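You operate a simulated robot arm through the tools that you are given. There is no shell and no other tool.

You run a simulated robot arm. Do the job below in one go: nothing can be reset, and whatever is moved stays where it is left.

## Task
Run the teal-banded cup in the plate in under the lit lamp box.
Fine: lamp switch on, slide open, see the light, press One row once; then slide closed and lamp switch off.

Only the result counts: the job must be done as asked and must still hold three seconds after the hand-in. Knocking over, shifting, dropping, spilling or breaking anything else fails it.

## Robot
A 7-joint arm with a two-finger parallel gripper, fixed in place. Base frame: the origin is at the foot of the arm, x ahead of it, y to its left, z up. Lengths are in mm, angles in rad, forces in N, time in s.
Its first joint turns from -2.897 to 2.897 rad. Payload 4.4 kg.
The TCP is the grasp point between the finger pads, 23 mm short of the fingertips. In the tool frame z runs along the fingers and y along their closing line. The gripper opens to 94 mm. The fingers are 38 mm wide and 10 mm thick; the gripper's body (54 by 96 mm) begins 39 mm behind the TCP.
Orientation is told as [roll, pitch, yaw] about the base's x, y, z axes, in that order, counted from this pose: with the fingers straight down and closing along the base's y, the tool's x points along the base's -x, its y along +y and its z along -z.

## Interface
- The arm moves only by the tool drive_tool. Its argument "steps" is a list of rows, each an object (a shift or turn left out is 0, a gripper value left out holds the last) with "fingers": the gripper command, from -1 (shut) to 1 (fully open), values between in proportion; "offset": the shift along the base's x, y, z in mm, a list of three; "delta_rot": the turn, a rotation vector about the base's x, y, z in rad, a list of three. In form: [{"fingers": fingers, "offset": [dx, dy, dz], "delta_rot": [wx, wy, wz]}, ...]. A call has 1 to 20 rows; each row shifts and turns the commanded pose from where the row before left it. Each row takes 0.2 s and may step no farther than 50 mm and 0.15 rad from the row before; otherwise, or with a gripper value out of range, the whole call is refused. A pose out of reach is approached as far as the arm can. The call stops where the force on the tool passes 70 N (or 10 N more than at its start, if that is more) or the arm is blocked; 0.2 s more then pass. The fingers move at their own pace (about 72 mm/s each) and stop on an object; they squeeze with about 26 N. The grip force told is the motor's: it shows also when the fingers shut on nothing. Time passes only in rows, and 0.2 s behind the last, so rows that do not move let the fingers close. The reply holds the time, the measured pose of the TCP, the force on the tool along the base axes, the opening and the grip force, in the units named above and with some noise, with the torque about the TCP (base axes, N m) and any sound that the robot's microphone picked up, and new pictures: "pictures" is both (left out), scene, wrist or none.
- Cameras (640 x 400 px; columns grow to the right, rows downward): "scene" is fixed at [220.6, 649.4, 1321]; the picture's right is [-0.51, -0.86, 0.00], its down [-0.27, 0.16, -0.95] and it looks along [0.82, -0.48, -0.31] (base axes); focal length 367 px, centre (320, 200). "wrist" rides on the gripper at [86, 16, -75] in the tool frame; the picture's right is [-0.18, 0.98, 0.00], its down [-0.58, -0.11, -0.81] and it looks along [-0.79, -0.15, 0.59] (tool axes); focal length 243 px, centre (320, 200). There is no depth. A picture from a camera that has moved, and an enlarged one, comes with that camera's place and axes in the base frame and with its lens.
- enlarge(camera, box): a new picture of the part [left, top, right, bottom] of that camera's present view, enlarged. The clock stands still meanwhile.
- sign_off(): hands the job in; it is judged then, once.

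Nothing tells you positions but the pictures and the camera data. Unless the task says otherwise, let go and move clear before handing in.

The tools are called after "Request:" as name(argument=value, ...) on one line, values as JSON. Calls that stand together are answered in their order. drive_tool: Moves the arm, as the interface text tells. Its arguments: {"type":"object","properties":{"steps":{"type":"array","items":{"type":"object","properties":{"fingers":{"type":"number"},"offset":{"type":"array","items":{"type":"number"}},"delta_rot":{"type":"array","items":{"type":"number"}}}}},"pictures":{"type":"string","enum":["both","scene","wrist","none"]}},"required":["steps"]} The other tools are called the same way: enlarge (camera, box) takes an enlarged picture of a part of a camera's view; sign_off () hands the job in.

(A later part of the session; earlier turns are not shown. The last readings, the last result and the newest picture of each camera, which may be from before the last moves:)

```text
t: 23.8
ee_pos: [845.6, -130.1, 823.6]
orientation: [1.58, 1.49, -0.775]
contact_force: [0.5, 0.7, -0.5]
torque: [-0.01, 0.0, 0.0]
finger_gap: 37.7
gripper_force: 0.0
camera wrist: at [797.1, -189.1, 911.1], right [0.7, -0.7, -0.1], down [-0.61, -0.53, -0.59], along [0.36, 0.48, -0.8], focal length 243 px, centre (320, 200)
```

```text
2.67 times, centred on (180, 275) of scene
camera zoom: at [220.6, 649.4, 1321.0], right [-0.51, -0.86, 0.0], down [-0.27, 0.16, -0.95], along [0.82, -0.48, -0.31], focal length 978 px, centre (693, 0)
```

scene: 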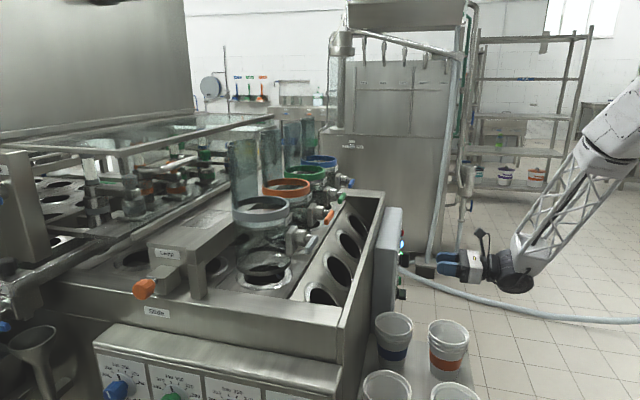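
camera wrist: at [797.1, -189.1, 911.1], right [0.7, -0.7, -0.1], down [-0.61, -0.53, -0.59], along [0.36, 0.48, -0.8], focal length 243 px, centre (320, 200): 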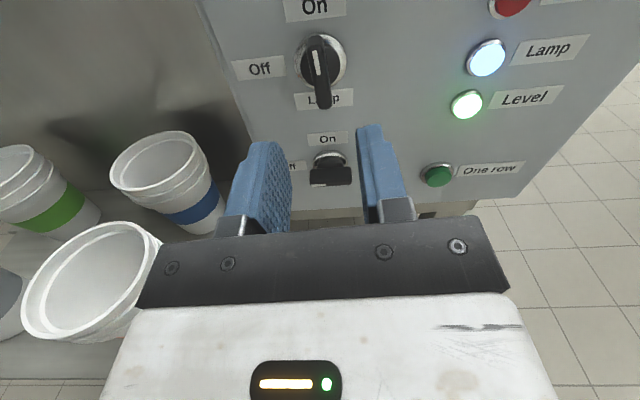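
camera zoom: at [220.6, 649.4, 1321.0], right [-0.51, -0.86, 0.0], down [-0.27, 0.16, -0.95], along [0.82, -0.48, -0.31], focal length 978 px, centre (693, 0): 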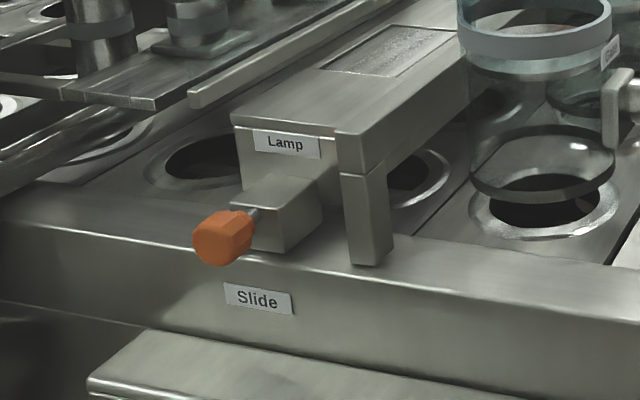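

The Lamp switch points to On and its indicator glows. Next is the slide: the orange knob under the Lamp box, which should pull out toward the scene camera. I'll back away from the panel and stand the tool up while raising it.

Request:
drive_tool(steps=[{"offset": [-20, -20, 20]}, {"offset": [-8, -8, 30], "delta_rot": [-0.101, 0.101, 0]}, {"offset": [-4, -4, 35], "delta_rot": [-0.101, 0.101, 0]}, {"offset": [-4, -4, 35], "delta_rot": [-0.101, 0.101, 0]}, {"offset": [0, 0, 35], "delta_rot": [-0.101, 0.101, 0]}, {"offset": [0, 0, 35], "delta_rot": [-0.101, 0.101, 0]}, {"offset": [0, 0, 35], "delta_rot": [-0.101, 0.101, 0]}, {"offset": [0, 0, 35], "delta_rot": [-0.101, 0.101, 0]}, {"offset": [0, 0, 35], "delta_rot": [-0.101, 0.101, 0]}, {"offset": [0, 0, 35], "delta_rot": [-0.101, 0.101, 0]}, {"offset": [0, 0, 35], "delta_rot": [-0.101, 0.101, 0]}, {"offset": [0, 0, 35], "delta_rot": [-0.101, 0.101, 0]}])

```text
t: 26.4
ee_pos: [808.4, -166.0, 1224.3]
orientation: [0.001, -0.004, -2.274]
contact_force: [-0.6, 0.6, 0.4]
torque: [0.01, 0.01, -0.02]
finger_gap: 37.9
gripper_force: 0.1
camera wrist: at [875.2, -110.2, 1297.6], right [0.63, -0.78, 0.0], down [-0.46, -0.37, 0.81], along [-0.63, -0.51, -0.59], focal length 243 px, centre (320, 200)
```

scene: 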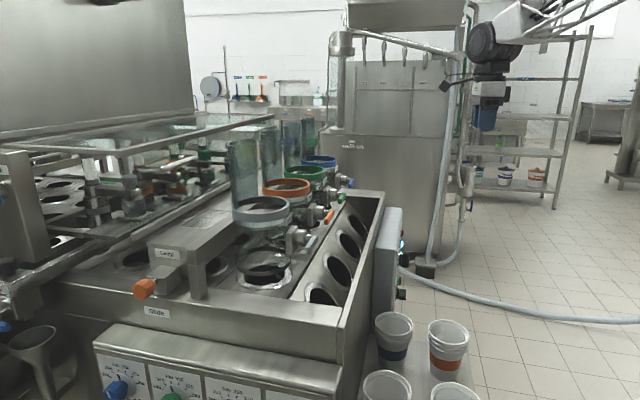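
wrist: 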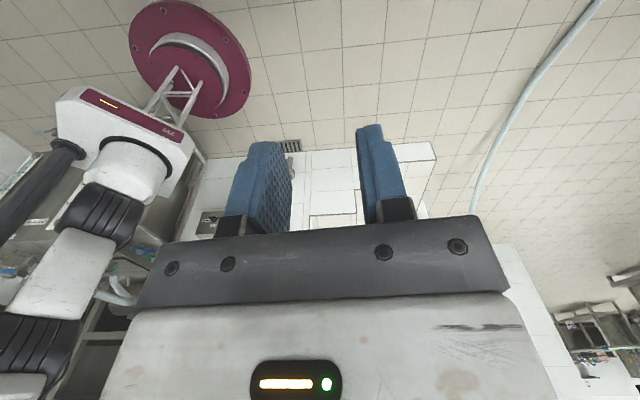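

The tool is upright and clear. Now I'll swing over to the front side of the machine at this height, turning so the camera faces the lamp box.

Request:
drive_tool(steps=[{"offset": [-27, 40, 0], "delta_rot": [0, 0, 0.149]}, {"offset": [-27, 40, 0], "delta_rot": [0, 0, 0.149]}, {"offset": [-27, 40, 0], "delta_rot": [0, 0, 0.149]}, {"offset": [-27, 40, 0], "delta_rot": [0, 0, 0.149]}, {"offset": [-27, 40, 0], "delta_rot": [0, 0, 0.149]}, {"offset": [-27, 40, 0], "delta_rot": [0, 0, 0.149]}, {"offset": [-27, 40, 0], "delta_rot": [0, 0, 0.149]}, {"offset": [-27, 40, 0], "delta_rot": [0, 0, 0.149]}, {"offset": [-27, 40, 0], "delta_rot": [0, 0, 0.149]}, {"offset": [-27, 40, 0], "delta_rot": [0, 0, 0.149]}, {"offset": [-27, 40, 0]}, {"offset": [-27, 40, 0]}])

```text
t: 29.0
ee_pos: [486.0, 317.0, 1222.6]
orientation: [0.002, 0.002, -0.784]
contact_force: [0.1, -0.1, 0.3]
torque: [0.0, 0.01, -0.03]
finger_gap: 37.5
gripper_force: 0.0
camera wrist: at [434.1, 389.9, 1296.9], right [0.82, 0.57, 0.0], down [0.33, -0.49, 0.81], along [0.46, -0.66, -0.59], focal length 243 px, centre (320, 200)
```

scene: 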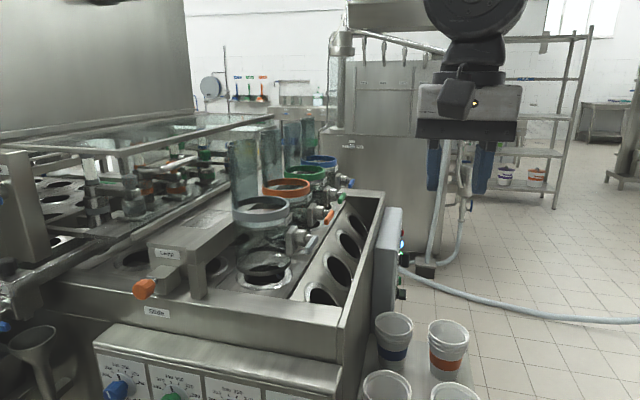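
wrist: 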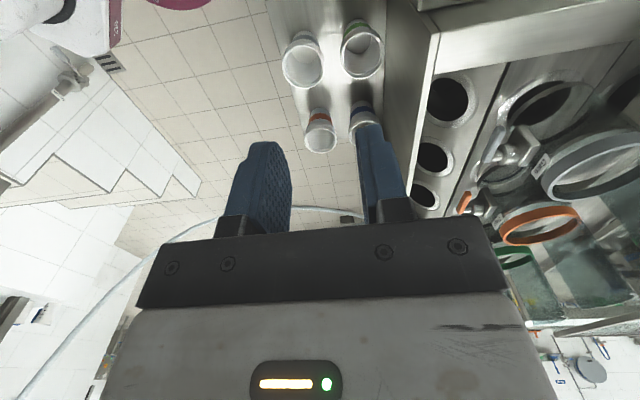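

Clear path ahead. I'll move out over the machine's front edge to look at the lamp box and slide.

Request:
drive_tool(steps=[{"offset": [16, 40, 0]}, {"offset": [16, 40, 0]}, {"offset": [16, 40, 0]}, {"offset": [16, 40, 0]}, {"offset": [16, 40, 0]}, {"offset": [16, 40, 0]}])

```text
t: 30.4
ee_pos: [582.7, 553.4, 1222.6]
orientation: [0.001, -0.001, -0.784]
contact_force: [-0.8, 0.7, -0.4]
torque: [0.02, 0.0, -0.01]
finger_gap: 37.5
gripper_force: 0.1
camera wrist: at [530.4, 626.4, 1296.7], right [0.82, 0.57, 0.0], down [0.33, -0.49, 0.81], along [0.46, -0.66, -0.59], focal length 243 px, centre (320, 200)
```

scene: 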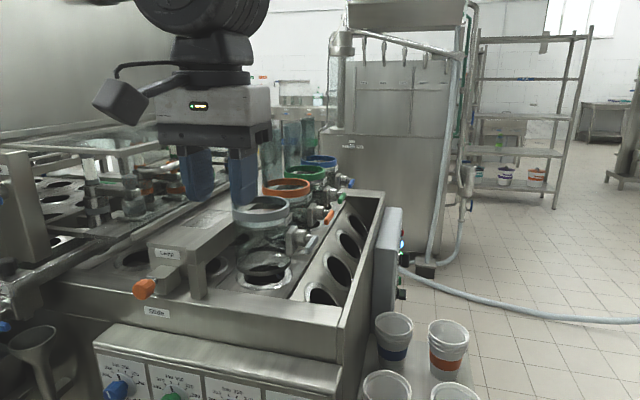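
wrist: 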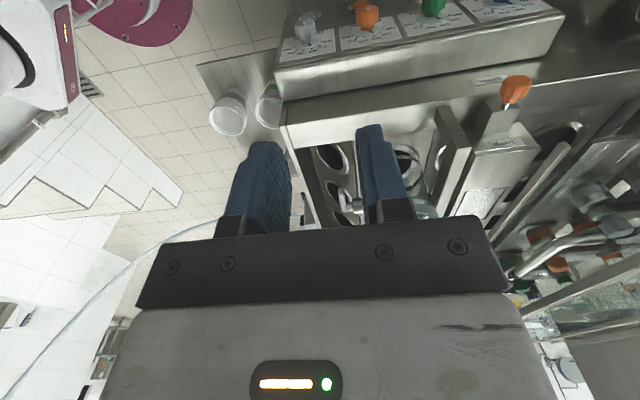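

The orange slide knob is in the wrist view. I'll enlarge to locate it and the area around it.

Request:
enlarge(camera="wrist", box=[400, 40, 640, 240])

Request:
enlarge(camera="scene", box=[100, 230, 240, 330])

```text
2.00 times, centred on (520, 140) of wrist
camera zoom: at [530.4, 626.4, 1296.7], right [0.82, 0.57, 0.0], down [0.33, -0.49, 0.81], along [0.46, -0.66, -0.59], focal length 485 px, centre (-80, 320)
```

zoom: 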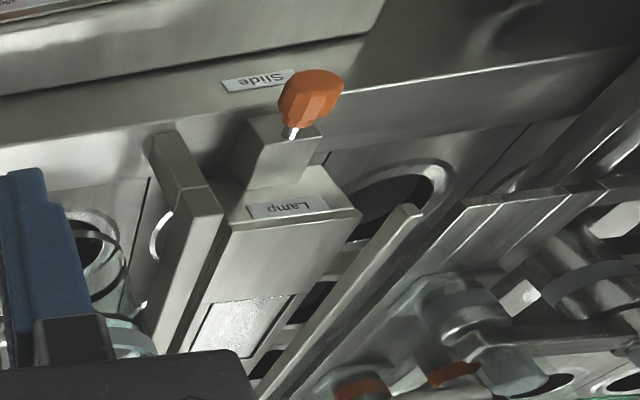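

```text
4.00 times, centred on (170, 280) of scene
camera zoom: at [220.6, 649.4, 1321.0], right [-0.51, -0.86, 0.0], down [-0.27, 0.16, -0.95], along [0.82, -0.48, -0.31], focal length 1467 px, centre (920, -120)
```

zoom: 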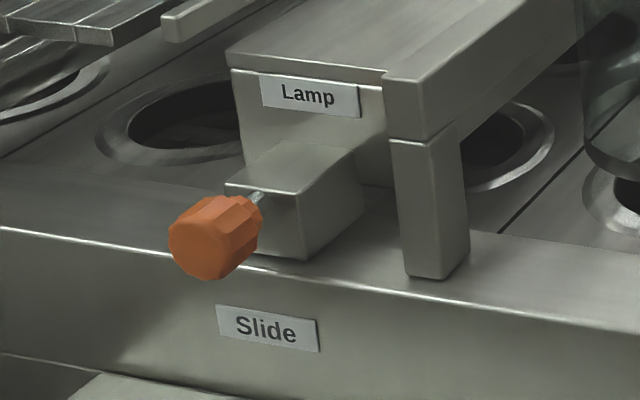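

Triangulating both views, the slide knob is about 1043 mm along the panel-normal axis, 150 along the machine axis, z≈983. That is near the reach limit for a vertical tool, so I'll tilt the tool outward and come closer to measure again.

Request:
drive_tool(steps=[{"offset": [31, 13, -15], "delta_rot": [0.106, -0.106, 0]}, {"offset": [31, 13, -15], "delta_rot": [0.106, -0.106, 0]}, {"offset": [31, 13, -15], "delta_rot": [0.106, -0.106, 0]}, {"offset": [31, 13, -15], "delta_rot": [0.106, -0.106, 0]}, {"offset": [20, 10, -20]}])

```text
t: 31.6
ee_pos: [724.8, 616.3, 1141.9]
orientation: [0.603, -0.002, -0.782]
contact_force: [-0.4, -0.1, 0.5]
torque: [-0.02, -0.02, -0.03]
finger_gap: 37.6
gripper_force: 0.1
camera wrist: at [642.0, 657.0, 1212.9], right [0.7, 0.44, 0.56], down [0.02, -0.8, 0.6], along [0.71, -0.41, -0.57], focal length 243 px, centre (320, 200)
```

scene: 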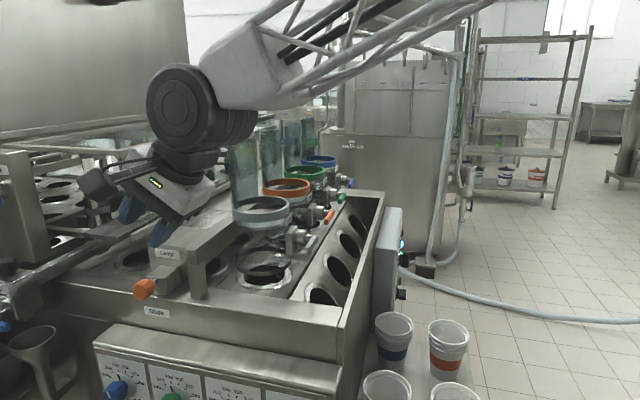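
wrist: 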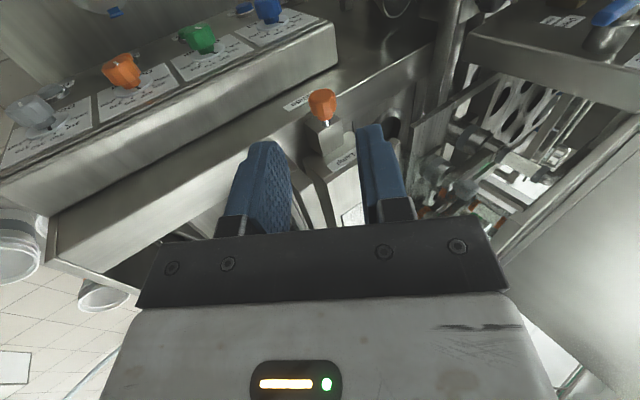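

Request:
enlarge(camera="wrist", box=[260, 70, 420, 200])

```text
3.08 times, centred on (340, 135) of wrist
camera zoom: at [642.0, 657.0, 1212.9], right [0.7, 0.44, 0.56], down [0.02, -0.8, 0.6], along [0.71, -0.41, -0.57], focal length 746 px, centre (258, 400)
```

zoom: 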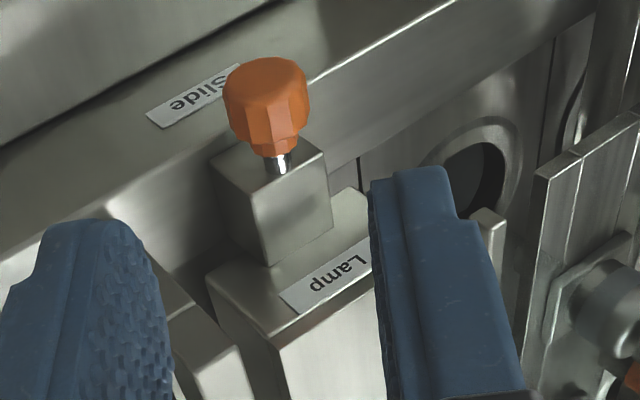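

Refined: the slide knob is at about (1045, 151, z 982) in machine axes, roughly 33 mm across, and the lamp box front is further in. I'll open the fingers to about 70 mm and move to a pre-grasp point back along the tool axis.

Request:
drive_tool(steps=[{"offset": [21.7, -1.7, -25.5], "fingers": 0.5}, {"offset": [21.7, -1.7, -25.5], "fingers": 0.5}, {"offset": [21.7, -1.7, -25.5], "fingers": 0.5}, {"offset": [21.7, -1.7, -25.5], "fingers": 0.5}])

Request:
enlarge(camera="wrist", box=[200, 60, 440, 220])

Request:
enlarge(camera="scene", box=[80, 180, 260, 320])

```text
t: 32.6
ee_pos: [811.7, 610.4, 1041.9]
orientation: [0.603, -0.004, -0.784]
contact_force: [0.3, -0.5, 0.6]
torque: [-0.04, 0.04, 0.0]
finger_gap: 70.6
gripper_force: 0.0
camera wrist: at [728.5, 650.2, 1112.6], right [0.7, 0.44, 0.56], down [0.03, -0.8, 0.6], along [0.71, -0.41, -0.57], focal length 243 px, centre (320, 200)
```

scene: 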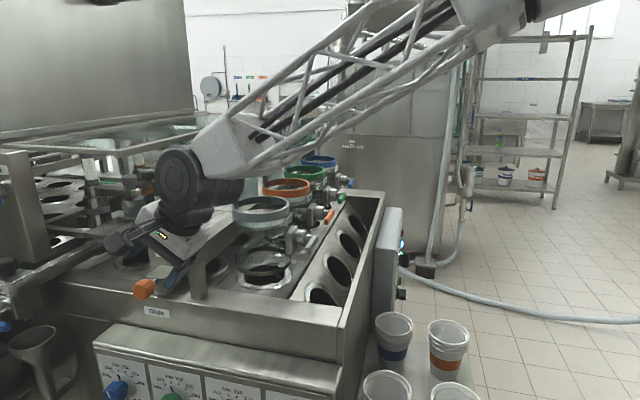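
wrist: 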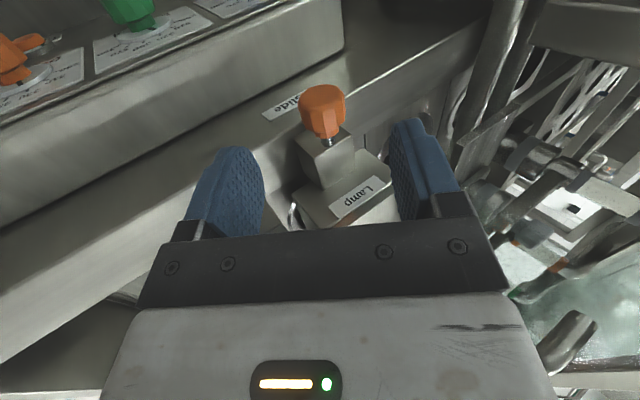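

```text
2.50 times, centred on (320, 140) of wrist
camera zoom: at [728.5, 650.2, 1112.6], right [0.7, 0.44, 0.56], down [0.03, -0.8, 0.6], along [0.71, -0.41, -0.57], focal length 606 px, centre (320, 350)
```

zoom: 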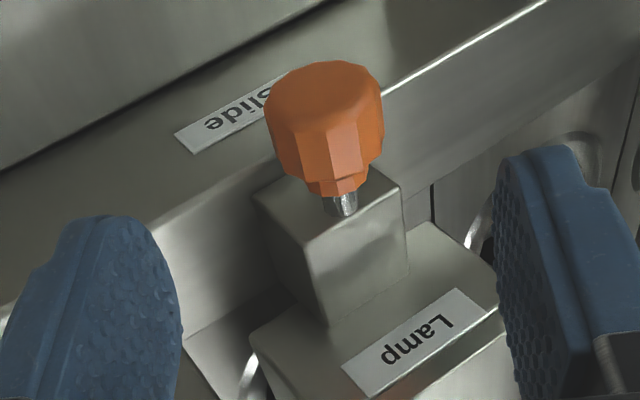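

```text
2.86 times, centred on (170, 250) of scene
camera zoom: at [220.6, 649.4, 1321.0], right [-0.51, -0.86, 0.0], down [-0.27, 0.16, -0.95], along [0.82, -0.48, -0.31], focal length 1048 px, centre (749, 57)
```

zoom: 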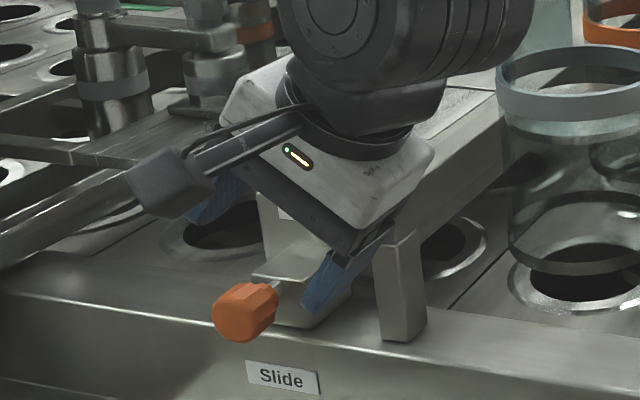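

The knob spans about 32 mm along its axis and the fingers are lined up on both sides of it. I'll advance along the tool axis, checking before the last bit.

Request:
drive_tool(steps=[{"offset": [7.85, 6.2, -14.7]}, {"offset": [7.85, 6.2, -14.7]}, {"offset": [7.85, 6.2, -14.7]}, {}])

Request:
enlarge(camera="wrist", box=[200, 60, 440, 220])

Request:
enlarge(camera="scene", box=[80, 180, 260, 320])

```text
t: 33.6
ee_pos: [835.5, 628.7, 997.9]
orientation: [0.602, -0.003, -0.783]
contact_force: [-0.4, -0.6, -0.2]
torque: [0.01, 0.03, 0.01]
finger_gap: 70.5
gripper_force: 0.1
camera wrist: at [752.0, 669.7, 1068.5], right [0.7, 0.44, 0.56], down [0.03, -0.8, 0.6], along [0.71, -0.41, -0.57], focal length 243 px, centre (320, 200)
```

scene: 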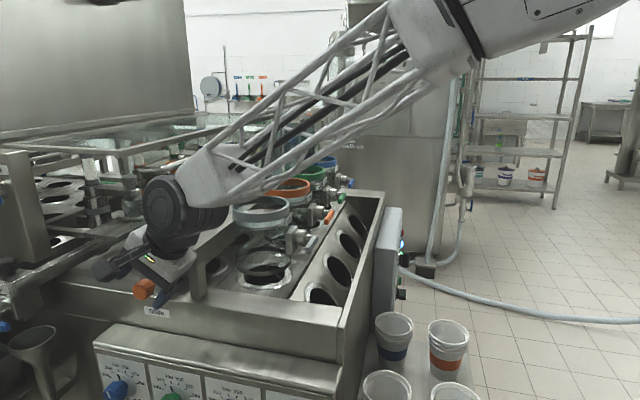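
wrist: 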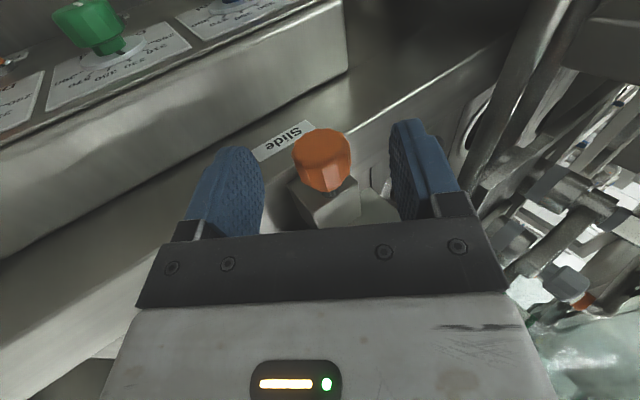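

```text
2.50 times, centred on (320, 140) of wrist
camera zoom: at [752.0, 669.7, 1068.5], right [0.7, 0.44, 0.56], down [0.03, -0.8, 0.6], along [0.71, -0.41, -0.57], focal length 606 px, centre (320, 350)
```

zoom: 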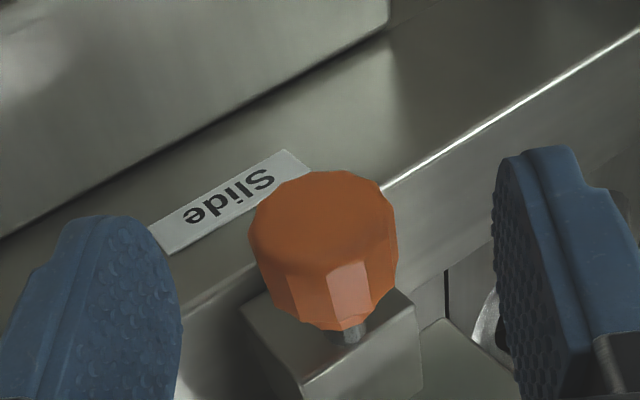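

```text
2.86 times, centred on (170, 250) of scene
camera zoom: at [220.6, 649.4, 1321.0], right [-0.51, -0.86, 0.0], down [-0.27, 0.16, -0.95], along [0.82, -0.48, -0.31], focal length 1048 px, centre (749, 57)
```

zoom: 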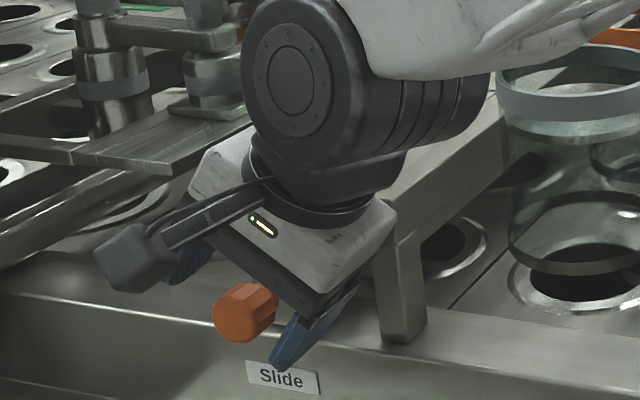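

Request:
drive_tool(steps=[{"offset": [7.5, 6.6, -14.5]}, {}, {"fingers": -1}, {"fingers": -1}, {"fingers": -1}])

Request:
enlarge(camera="wrist", box=[200, 60, 440, 220])

```text
t: 34.8
ee_pos: [842.5, 635.6, 982.8]
orientation: [0.6, -0.001, -0.784]
contact_force: [-5.4, -4.7, -0.4]
torque: [0.17, -0.07, -0.1]
finger_gap: 31.0
gripper_force: 44.8
camera wrist: at [759.0, 676.3, 1053.3], right [0.7, 0.44, 0.56], down [0.03, -0.8, 0.6], along [0.71, -0.41, -0.57], focal length 243 px, centre (320, 200)
```

scene: 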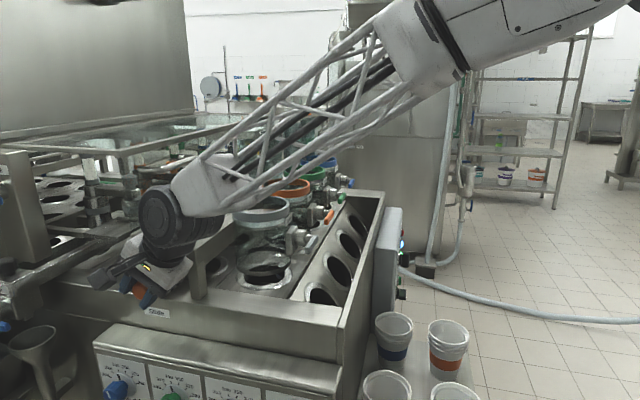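
wrist: 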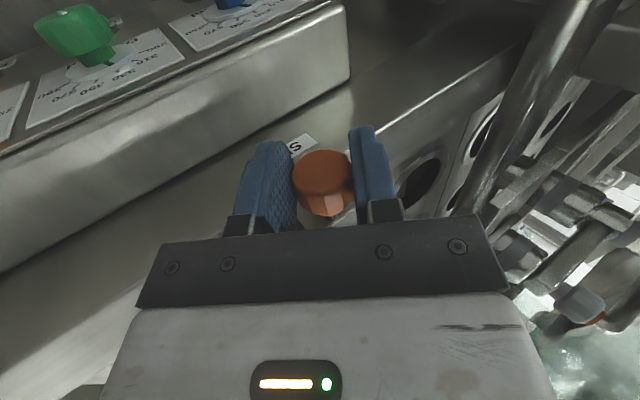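

```text
2.50 times, centred on (320, 140) of wrist
camera zoom: at [759.0, 676.3, 1053.3], right [0.7, 0.44, 0.56], down [0.03, -0.8, 0.6], along [0.71, -0.41, -0.57], focal length 606 px, centre (320, 350)
```

zoom: 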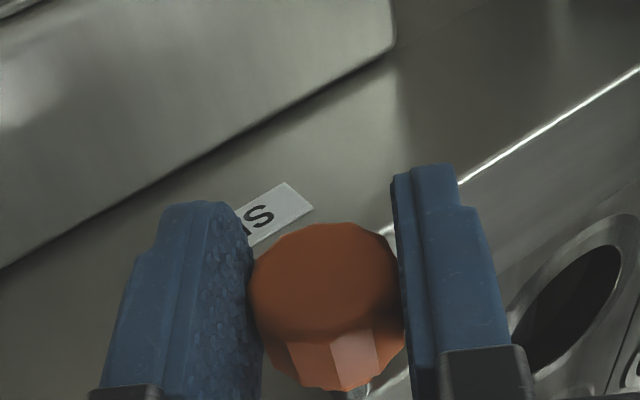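

The knob is gripped at 31 mm with little side load. I'll pull it out along the machine axis, in small steps while watching the force.

Request:
drive_tool(steps=[{"offset": [-5, 5, 0]}, {"offset": [-5, 5, 0]}, {"offset": [-5, 5, 0]}])

Request:
enlarge(camera="scene", box=[80, 180, 260, 320])

```text
t: 35.6
ee_pos: [828.5, 651.5, 983.8]
orientation: [0.599, -0.003, -0.784]
contact_force: [-31.1, -33.9, 1.7]
torque: [-0.03, 0.21, -0.42]
finger_gap: 31.2
gripper_force: 44.8
camera wrist: at [744.1, 691.4, 1053.4], right [0.7, 0.45, 0.55], down [0.03, -0.8, 0.6], along [0.71, -0.41, -0.57], focal length 243 px, centre (320, 200)
```

scene: 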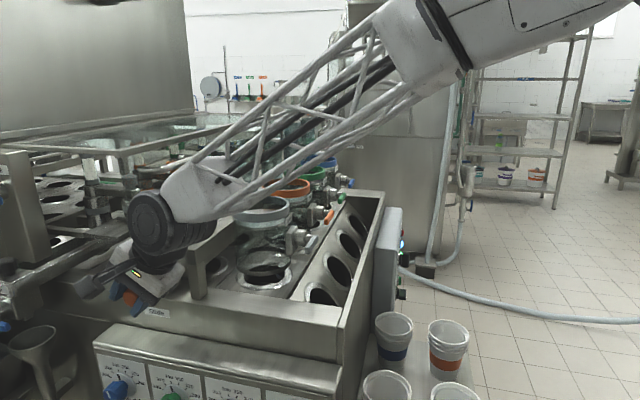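
wrist: 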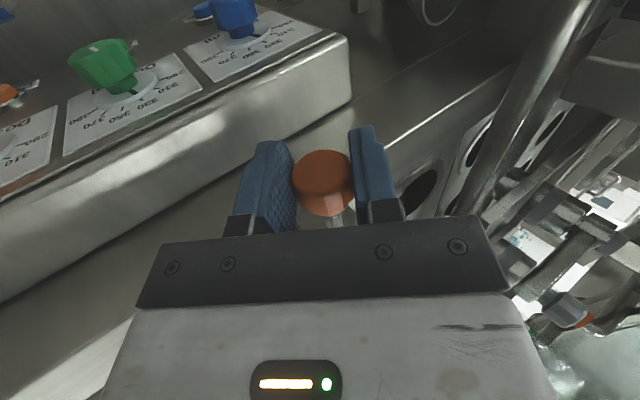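

```text
2.86 times, centred on (170, 250) of scene
camera zoom: at [220.6, 649.4, 1321.0], right [-0.51, -0.86, 0.0], down [-0.27, 0.16, -0.95], along [0.82, -0.48, -0.31], focal length 1048 px, centre (749, 57)
```

zoom: 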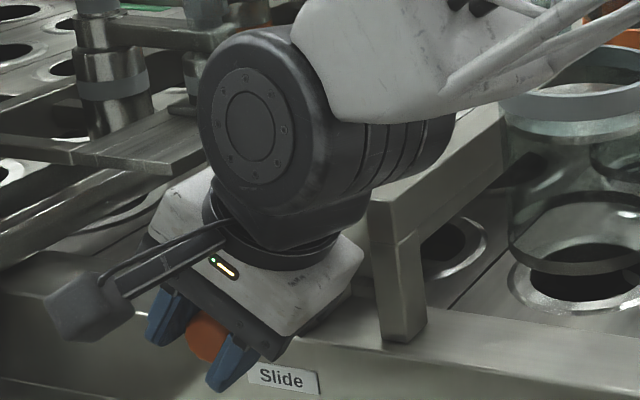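

The knob and its stem are sliding out freely. I'll ease off a small side load and keep pulling.

Request:
drive_tool(steps=[{"offset": [-5.7, 4.3, 0]}, {"offset": [-5, 5, 0]}, {"offset": [-5, 5, 0]}, {"offset": [-5, 5, 0]}], pictures="none")

```text
t: 36.6
ee_pos: [808.3, 670.7, 981.9]
orientation: [0.602, -0.002, -0.784]
contact_force: [12.0, 8.9, -19.8]
torque: [0.53, -0.12, -0.03]
finger_gap: 31.2
gripper_force: 45.2
```

Request:
drive_tool(steps=[{"offset": [-5, 5, -0.4]}, {"offset": [-5, 5, 0]}, {"offset": [-5, 5, 0]}, {"offset": [-5, 5, 0]}])

```text
t: 37.6
ee_pos: [789.1, 688.3, 985.4]
orientation: [0.602, -0.001, -0.783]
contact_force: [25.8, -34.3, 1.9]
torque: [-0.14, -0.5, -0.38]
finger_gap: 31.5
gripper_force: 45.0
camera wrist: at [704.5, 728.9, 1054.9], right [0.7, 0.44, 0.56], down [0.02, -0.8, 0.6], along [0.71, -0.41, -0.57], focal length 243 px, centre (320, 200)
```

scene: 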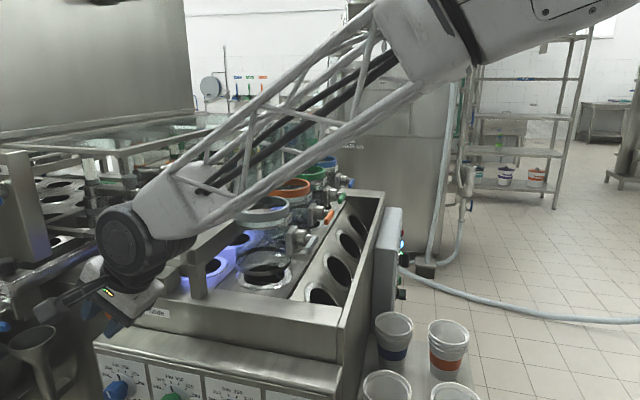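
wrist: 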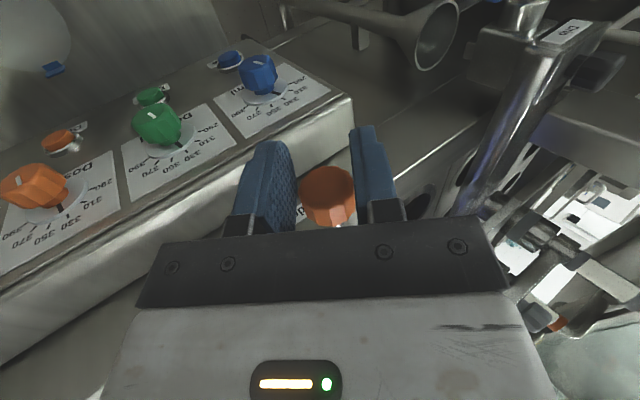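

Violet light is now shining out from under the lamp box, and the slide has come to its end stop after about 75 mm. I'll unload, release the knob and back out along the tool axis.

Request:
drive_tool(steps=[{"offset": [0.5, -0.5, 0]}, {"fingers": 0.3}, {"fingers": 0.5}, {"fingers": 0.5}, {"offset": [-10, -10, 20.6]}, {"offset": [-10, -10, 20.6]}, {"offset": [-14, -14, 29]}, {"offset": [-14, -14, 29]}, {"offset": [-10, -10, 35]}, {"offset": [-10, -10, 35]}])

Request:
enlarge(camera="scene", box=[60, 200, 300, 350])

Request:
enlarge(camera="wrist", box=[200, 30, 640, 260])

```text
t: 39.8
ee_pos: [717.9, 617.8, 1151.0]
orientation: [0.599, -0.002, -0.783]
contact_force: [0.3, -0.4, -1.0]
torque: [0.04, 0.0, 0.0]
finger_gap: 70.4
gripper_force: 0.0
camera wrist: at [634.3, 659.8, 1221.8], right [0.7, 0.45, 0.55], down [0.03, -0.8, 0.61], along [0.71, -0.41, -0.57], focal length 243 px, centre (320, 200)
```

scene: 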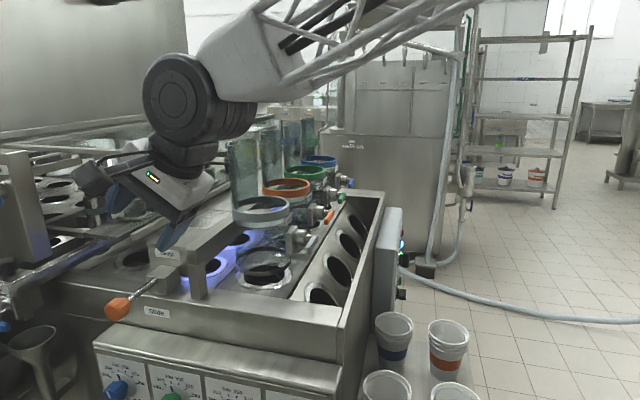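
wrist: 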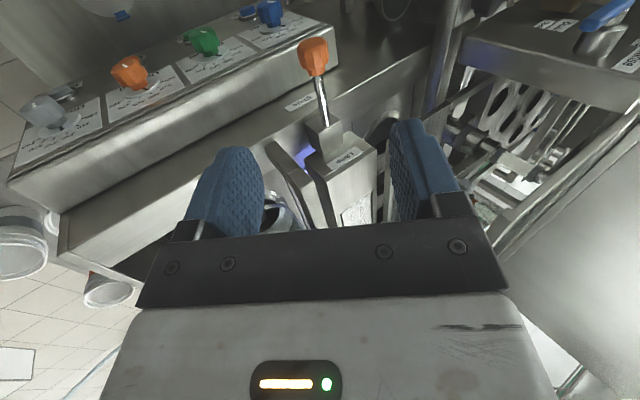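

```text
2.67 times, centred on (180, 275) of scene
camera zoom: at [220.6, 649.4, 1321.0], right [-0.51, -0.86, 0.0], down [-0.27, 0.16, -0.95], along [0.82, -0.48, -0.31], focal length 978 px, centre (693, 0)
```

zoom: 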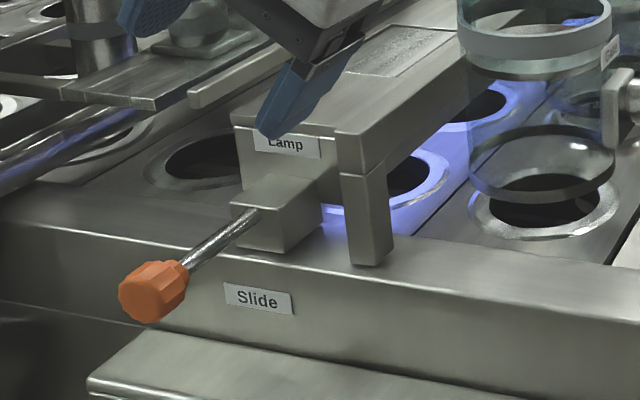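

```text
1.45 times, centred on (420, 145) of wrist
camera zoom: at [634.3, 659.8, 1221.8], right [0.7, 0.45, 0.55], down [0.03, -0.8, 0.61], along [0.71, -0.41, -0.57], focal length 353 px, centre (174, 280)
```

zoom: 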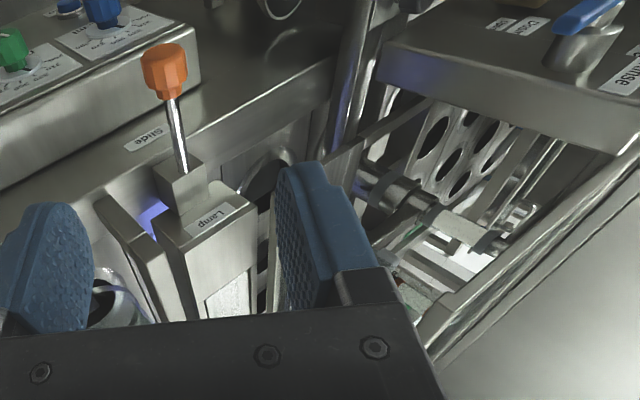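

Light confirmed with the slide open. Now I'll head back to the panel to press One row, first retracing clear of the machine and then swinging across at height.

Request:
drive_tool(steps=[{"offset": [-30, -30, 6], "fingers": -1}, {"offset": [-30, -30, 6]}, {"offset": [-30, -30, 6]}, {"offset": [-30, -30, 6]}, {"offset": [-30, -30, 6]}, {"offset": [-30, -30, 6]}, {"offset": [-30, -30, 6]}, {"offset": [-30, -30, 6]}, {"offset": [-30, -30, 6]}, {"offset": [30.5, -36.5, 0]}, {"offset": [30.5, -36.5, 0]}, {"offset": [30.5, -36.5, 0]}, {"offset": [30.5, -36.5, 0]}, {"offset": [30.5, -36.5, 0]}, {"offset": [30.5, -36.5, 0]}])

Request:
enlarge(camera="scene", box=[0, 140, 320, 330])

```text
t: 43.0
ee_pos: [635.9, 132.4, 1204.3]
orientation: [0.602, -0.001, -0.785]
contact_force: [-1.1, -0.5, 0.5]
torque: [-0.03, -0.01, 0.02]
finger_gap: 0.1
gripper_force: 25.9
camera wrist: at [552.4, 173.9, 1274.8], right [0.7, 0.44, 0.56], down [0.03, -0.8, 0.6], along [0.71, -0.41, -0.57], focal length 243 px, centre (320, 200)
```

scene: 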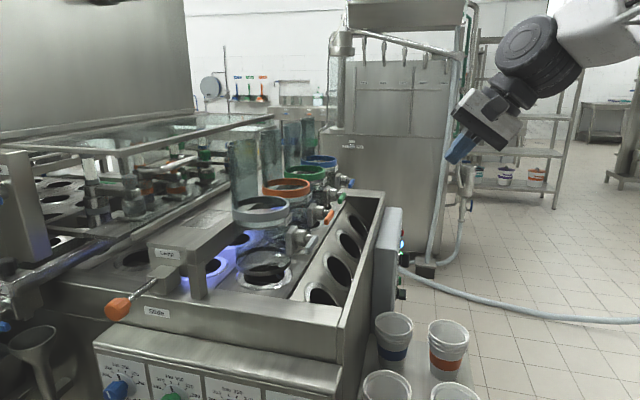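
wrist: 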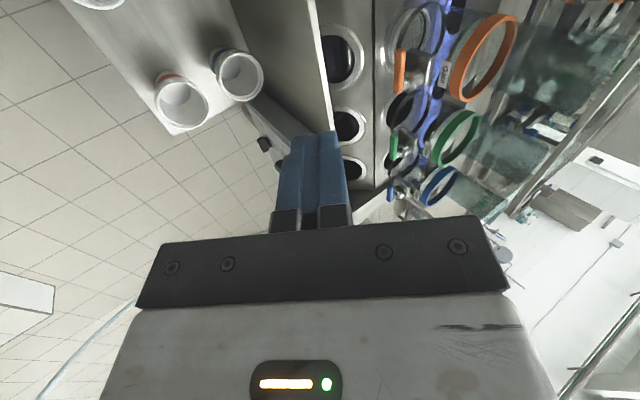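

```text
2.00 times, centred on (160, 235) of scene
camera zoom: at [220.6, 649.4, 1321.0], right [-0.51, -0.86, 0.0], down [-0.27, 0.16, -0.95], along [0.82, -0.48, -0.31], focal length 734 px, centre (640, 130)
```

zoom: 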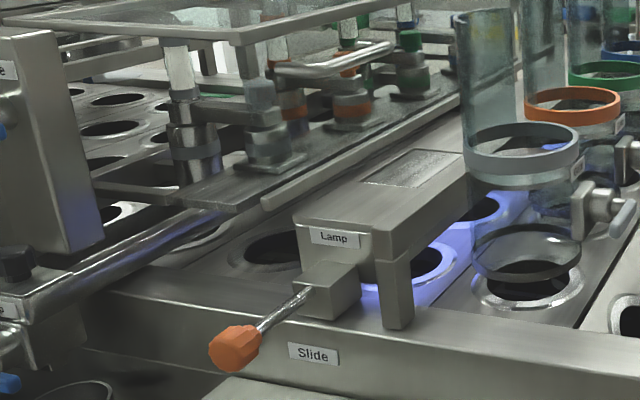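

Request:
enlarge(camera="wrist", box=[310, 0, 530, 220])

```text
1.82 times, centred on (420, 110) of wrist
camera zoom: at [552.4, 173.9, 1274.8], right [0.7, 0.44, 0.56], down [0.03, -0.8, 0.6], along [0.71, -0.41, -0.57], focal length 441 px, centre (138, 364)
```

zoom: 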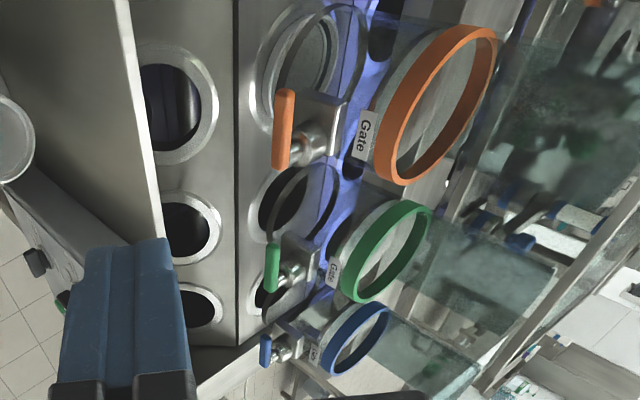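

I can see a cup sitting in the plate under the orange-band dispenser row, one row short of the lamp box, which fits the plan. Continuing across to the panel, tilting the tool level.

Request:
drive_tool(steps=[{"offset": [23.4, -39.4, -5]}, {"offset": [23.4, -39.4, -5]}, {"offset": [23.4, -39.4, -5], "delta_rot": [0.0857, -0.0857, 0]}, {"offset": [23.4, -39.4, -5], "delta_rot": [0.0857, -0.0857, 0]}, {"offset": [23.4, -39.4, -5], "delta_rot": [0.0857, -0.0857, 0]}, {"offset": [23.4, -39.4, -5], "delta_rot": [0.0857, -0.0857, 0]}, {"offset": [23.4, -39.4, -5], "delta_rot": [0.0857, -0.0857, 0]}, {"offset": [23.4, -39.4, -5], "delta_rot": [0.0857, -0.0857, 0]}, {"offset": [23.4, -39.4, -5], "delta_rot": [0.0857, -0.0857, 0]}, {"offset": [23.4, -39.4, -5], "delta_rot": [0.0857, -0.0857, 0]}])

```text
t: 45.2
ee_pos: [867.3, -262.9, 1157.4]
orientation: [1.572, -0.003, -0.784]
contact_force: [-0.1, -0.9, 0.8]
torque: [0.0, 0.03, -0.01]
finger_gap: 0.0
gripper_force: 26.3
camera wrist: at [751.3, -254.5, 1172.9], right [0.13, -0.13, 0.98], down [-0.16, -0.98, -0.11], along [0.98, -0.14, -0.14], focal length 243 px, centre (320, 200)
```

scene: 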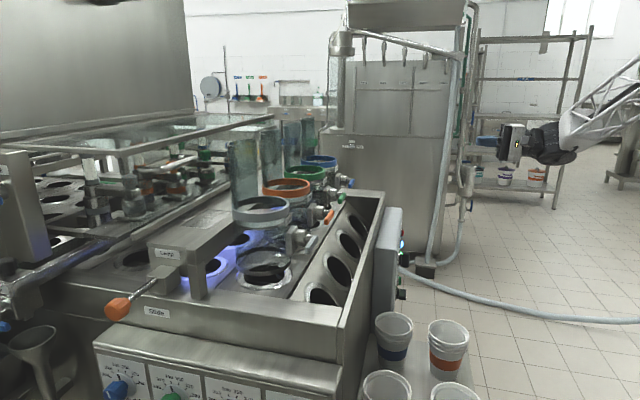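
wrist: 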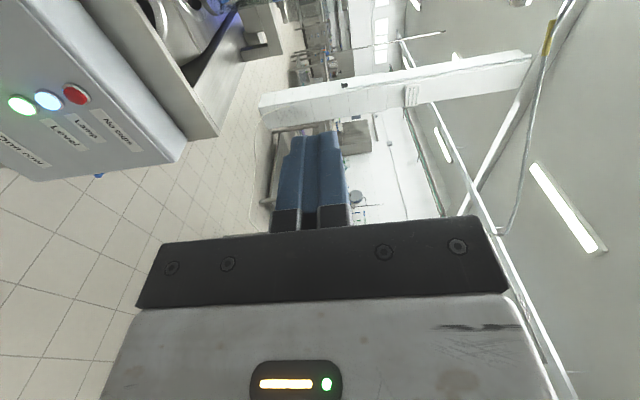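

The tool is level and clear. I'll descend to the One row button's height.

Request:
drive_tool(steps=[{"offset": [0, 0, -45]}, {"offset": [0, 0, -45]}, {"offset": [0, 0, -45]}, {"offset": [0, 0, -45]}, {"offset": [0, 0, -45]}, {"offset": [0, 0, -45]}, {"offset": [0, 0, -45]}, {"offset": [0, 0, -45]}, {"offset": [0, 0, -45]}, {"offset": [0, 0, -45]}])

Request:
enlarge(camera="wrist", box=[160, 0, 480, 200])

```text
t: 47.4
ee_pos: [868.8, -262.6, 707.9]
orientation: [1.57, -0.003, -0.784]
contact_force: [0.3, -0.5, 0.4]
torque: [-0.05, 0.03, 0.0]
finger_gap: 0.0
gripper_force: 25.6
camera wrist: at [752.1, -255.0, 723.5], right [0.13, -0.13, 0.98], down [-0.16, -0.98, -0.11], along [0.98, -0.14, -0.15], focal length 243 px, centre (320, 200)
```

scene: 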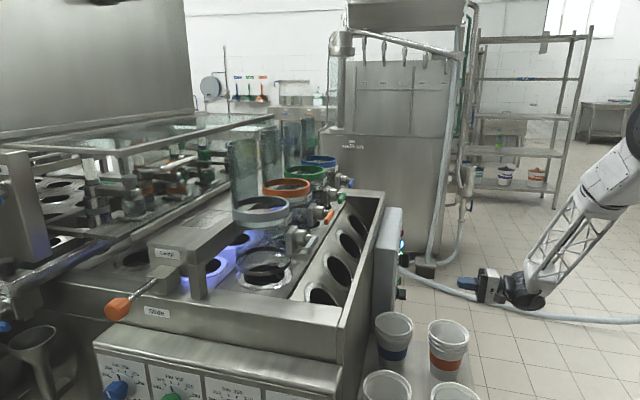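
wrist: 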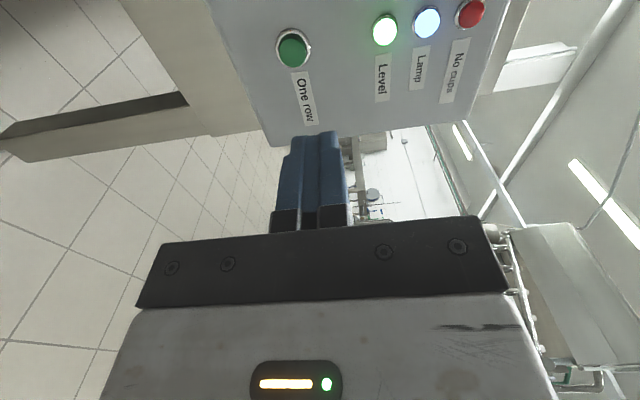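

```text
2.00 times, centred on (320, 100) of wrist
camera zoom: at [752.1, -255.0, 723.5], right [0.13, -0.13, 0.98], down [-0.16, -0.98, -0.11], along [0.98, -0.14, -0.15], focal length 485 px, centre (320, 400)
```

zoom: 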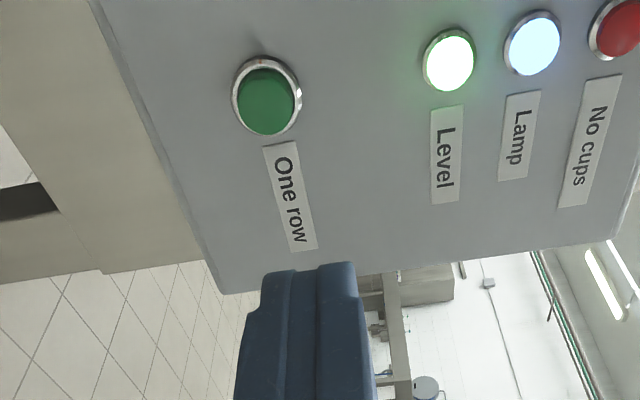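

The button is at about r=815, z=677, with its face near d=624. I'll line up the closed fingertips and approach, stopping short to check.

Request:
drive_tool(steps=[{"offset": [10.6, -10.6, -30.5]}, {"offset": [30, 30, 0]}, {"offset": [30, 30, 0]}, {"offset": [30, 30, 0]}, {}])

Request:
enlarge(camera="wrist", box=[200, 20, 440, 180])

Request:
enlarge(camera="scene", box=[360, 210, 520, 330])

```text
t: 48.6
ee_pos: [967.3, -183.3, 675.0]
orientation: [1.571, -0.002, -0.785]
contact_force: [-0.6, -0.8, -0.7]
torque: [-0.03, 0.0, 0.01]
finger_gap: 0.0
gripper_force: 26.2
camera wrist: at [851.7, -174.4, 690.3], right [0.13, -0.13, 0.98], down [-0.16, -0.98, -0.11], along [0.98, -0.14, -0.15], focal length 243 px, centre (320, 200)
```

scene: 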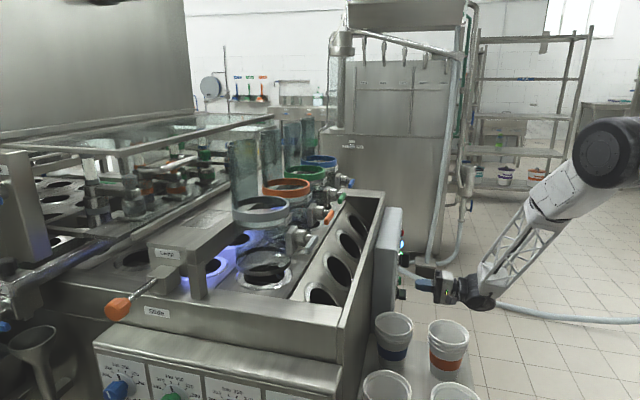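
wrist: 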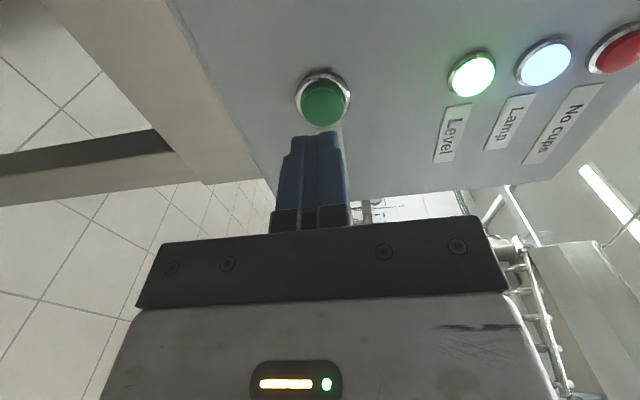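

```text
2.50 times, centred on (320, 100) of wrist
camera zoom: at [851.7, -174.4, 690.3], right [0.13, -0.13, 0.98], down [-0.16, -0.98, -0.11], along [0.98, -0.14, -0.15], focal length 606 px, centre (320, 450)
```

zoom: 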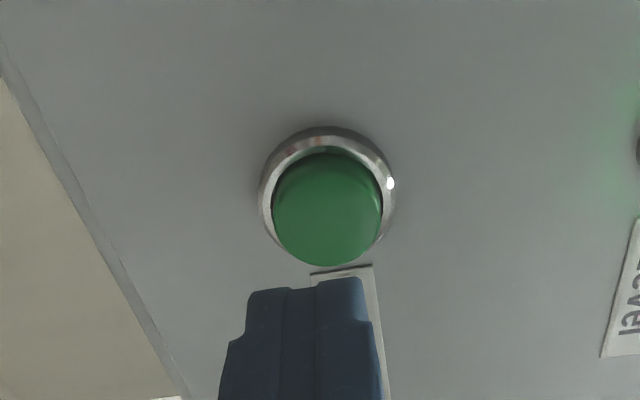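

```text
3.33 times, centred on (440, 270) of scene
camera zoom: at [220.6, 649.4, 1321.0], right [-0.51, -0.86, 0.0], down [-0.27, 0.16, -0.95], along [0.82, -0.48, -0.31], focal length 1223 px, centre (-80, -33)
```

zoom: 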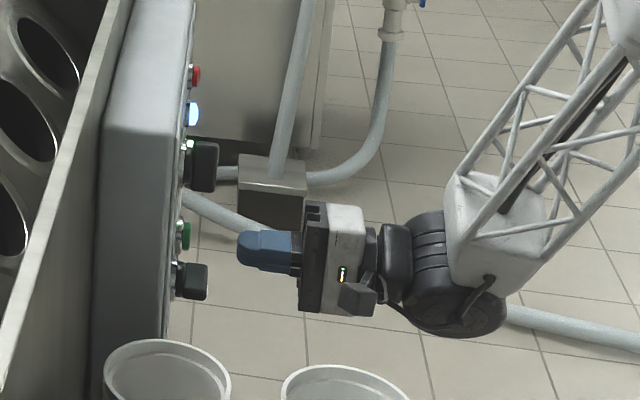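

The fingertips are centred on the button with about 40 mm to go. I'll advance most of the gap, then feel for contact.

Request:
drive_tool(steps=[{"offset": [7.3, 6.7, 0.3]}, {"offset": [7, 7, 0.2]}, {"offset": [6, 6, 0]}, {}])

Request:
enlarge(camera="scene", box=[370, 220, 450, 290])

Request:
enlarge(camera="wrist", box=[240, 80, 400, 200])

```text
t: 49.6
ee_pos: [986.5, -163.6, 675.2]
orientation: [1.572, -0.002, -0.786]
contact_force: [-0.5, -0.3, -0.5]
torque: [-0.01, -0.02, 0.0]
finger_gap: 0.0
gripper_force: 26.0
camera wrist: at [871.6, -154.5, 692.0], right [0.13, -0.13, 0.98], down [-0.16, -0.98, -0.11], along [0.98, -0.14, -0.15], focal length 243 px, centre (320, 200)
```

scene: 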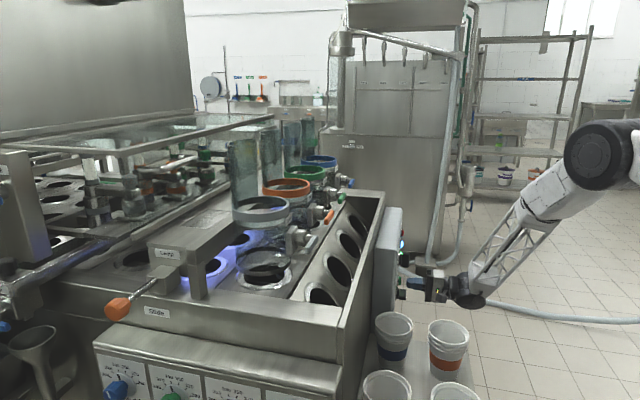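
wrist: 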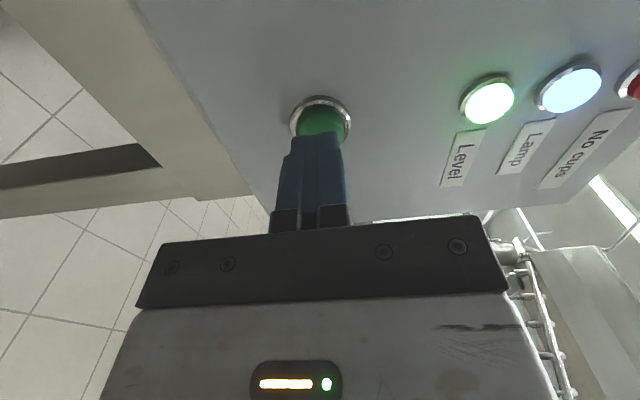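

```text
5.71 times, centred on (410, 255) of scene
camera zoom: at [220.6, 649.4, 1321.0], right [-0.51, -0.86, 0.0], down [-0.27, 0.16, -0.95], along [0.82, -0.48, -0.31], focal length 2096 px, centre (-194, -114)
```

zoom: 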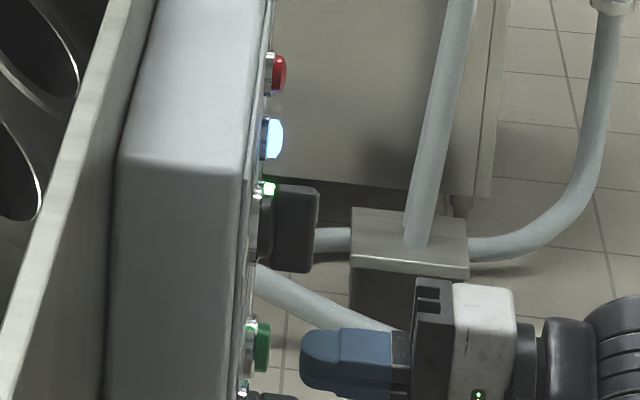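

```text
3.33 times, centred on (320, 140) of wrist
camera zoom: at [871.6, -154.5, 692.0], right [0.13, -0.13, 0.98], down [-0.16, -0.98, -0.11], along [0.98, -0.14, -0.15], focal length 809 px, centre (320, 400)
```

zoom: 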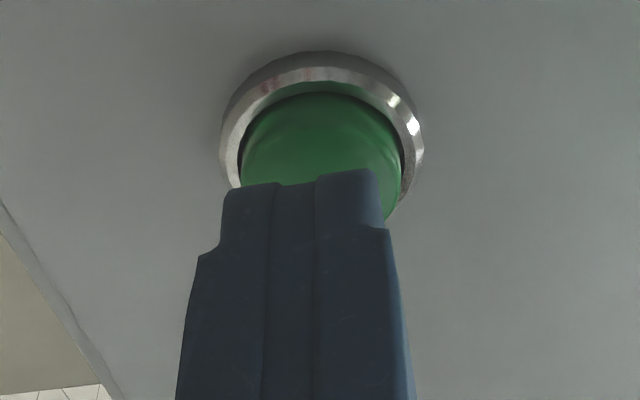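

About 17 mm left to the button face. I'll close that gap and press in small steps.

Request:
drive_tool(steps=[{"offset": [5.5, 5.5, 0]}, {"offset": [5, 5, 0]}, {"offset": [2, 2, 0]}], pictures="none")

```text
t: 50.4
ee_pos: [999.1, -151.7, 676.4]
orientation: [1.571, -0.003, -0.785]
contact_force: [-1.2, -1.2, 0.4]
torque: [-0.01, -0.02, -0.01]
finger_gap: 0.0
gripper_force: 26.4
```

Slight contact is starting. I'll push a couple of millimetres further.

Request:
drive_tool(steps=[{"offset": [1.5, 1.5, 0]}], pictures="none")

```text
t: 50.8
ee_pos: [1000.8, -150.0, 676.1]
orientation: [1.571, -0.003, -0.786]
contact_force: [-1.8, -3.3, -2.3]
torque: [-0.05, 0.01, -0.01]
finger_gap: 0.0
gripper_force: 26.2
```

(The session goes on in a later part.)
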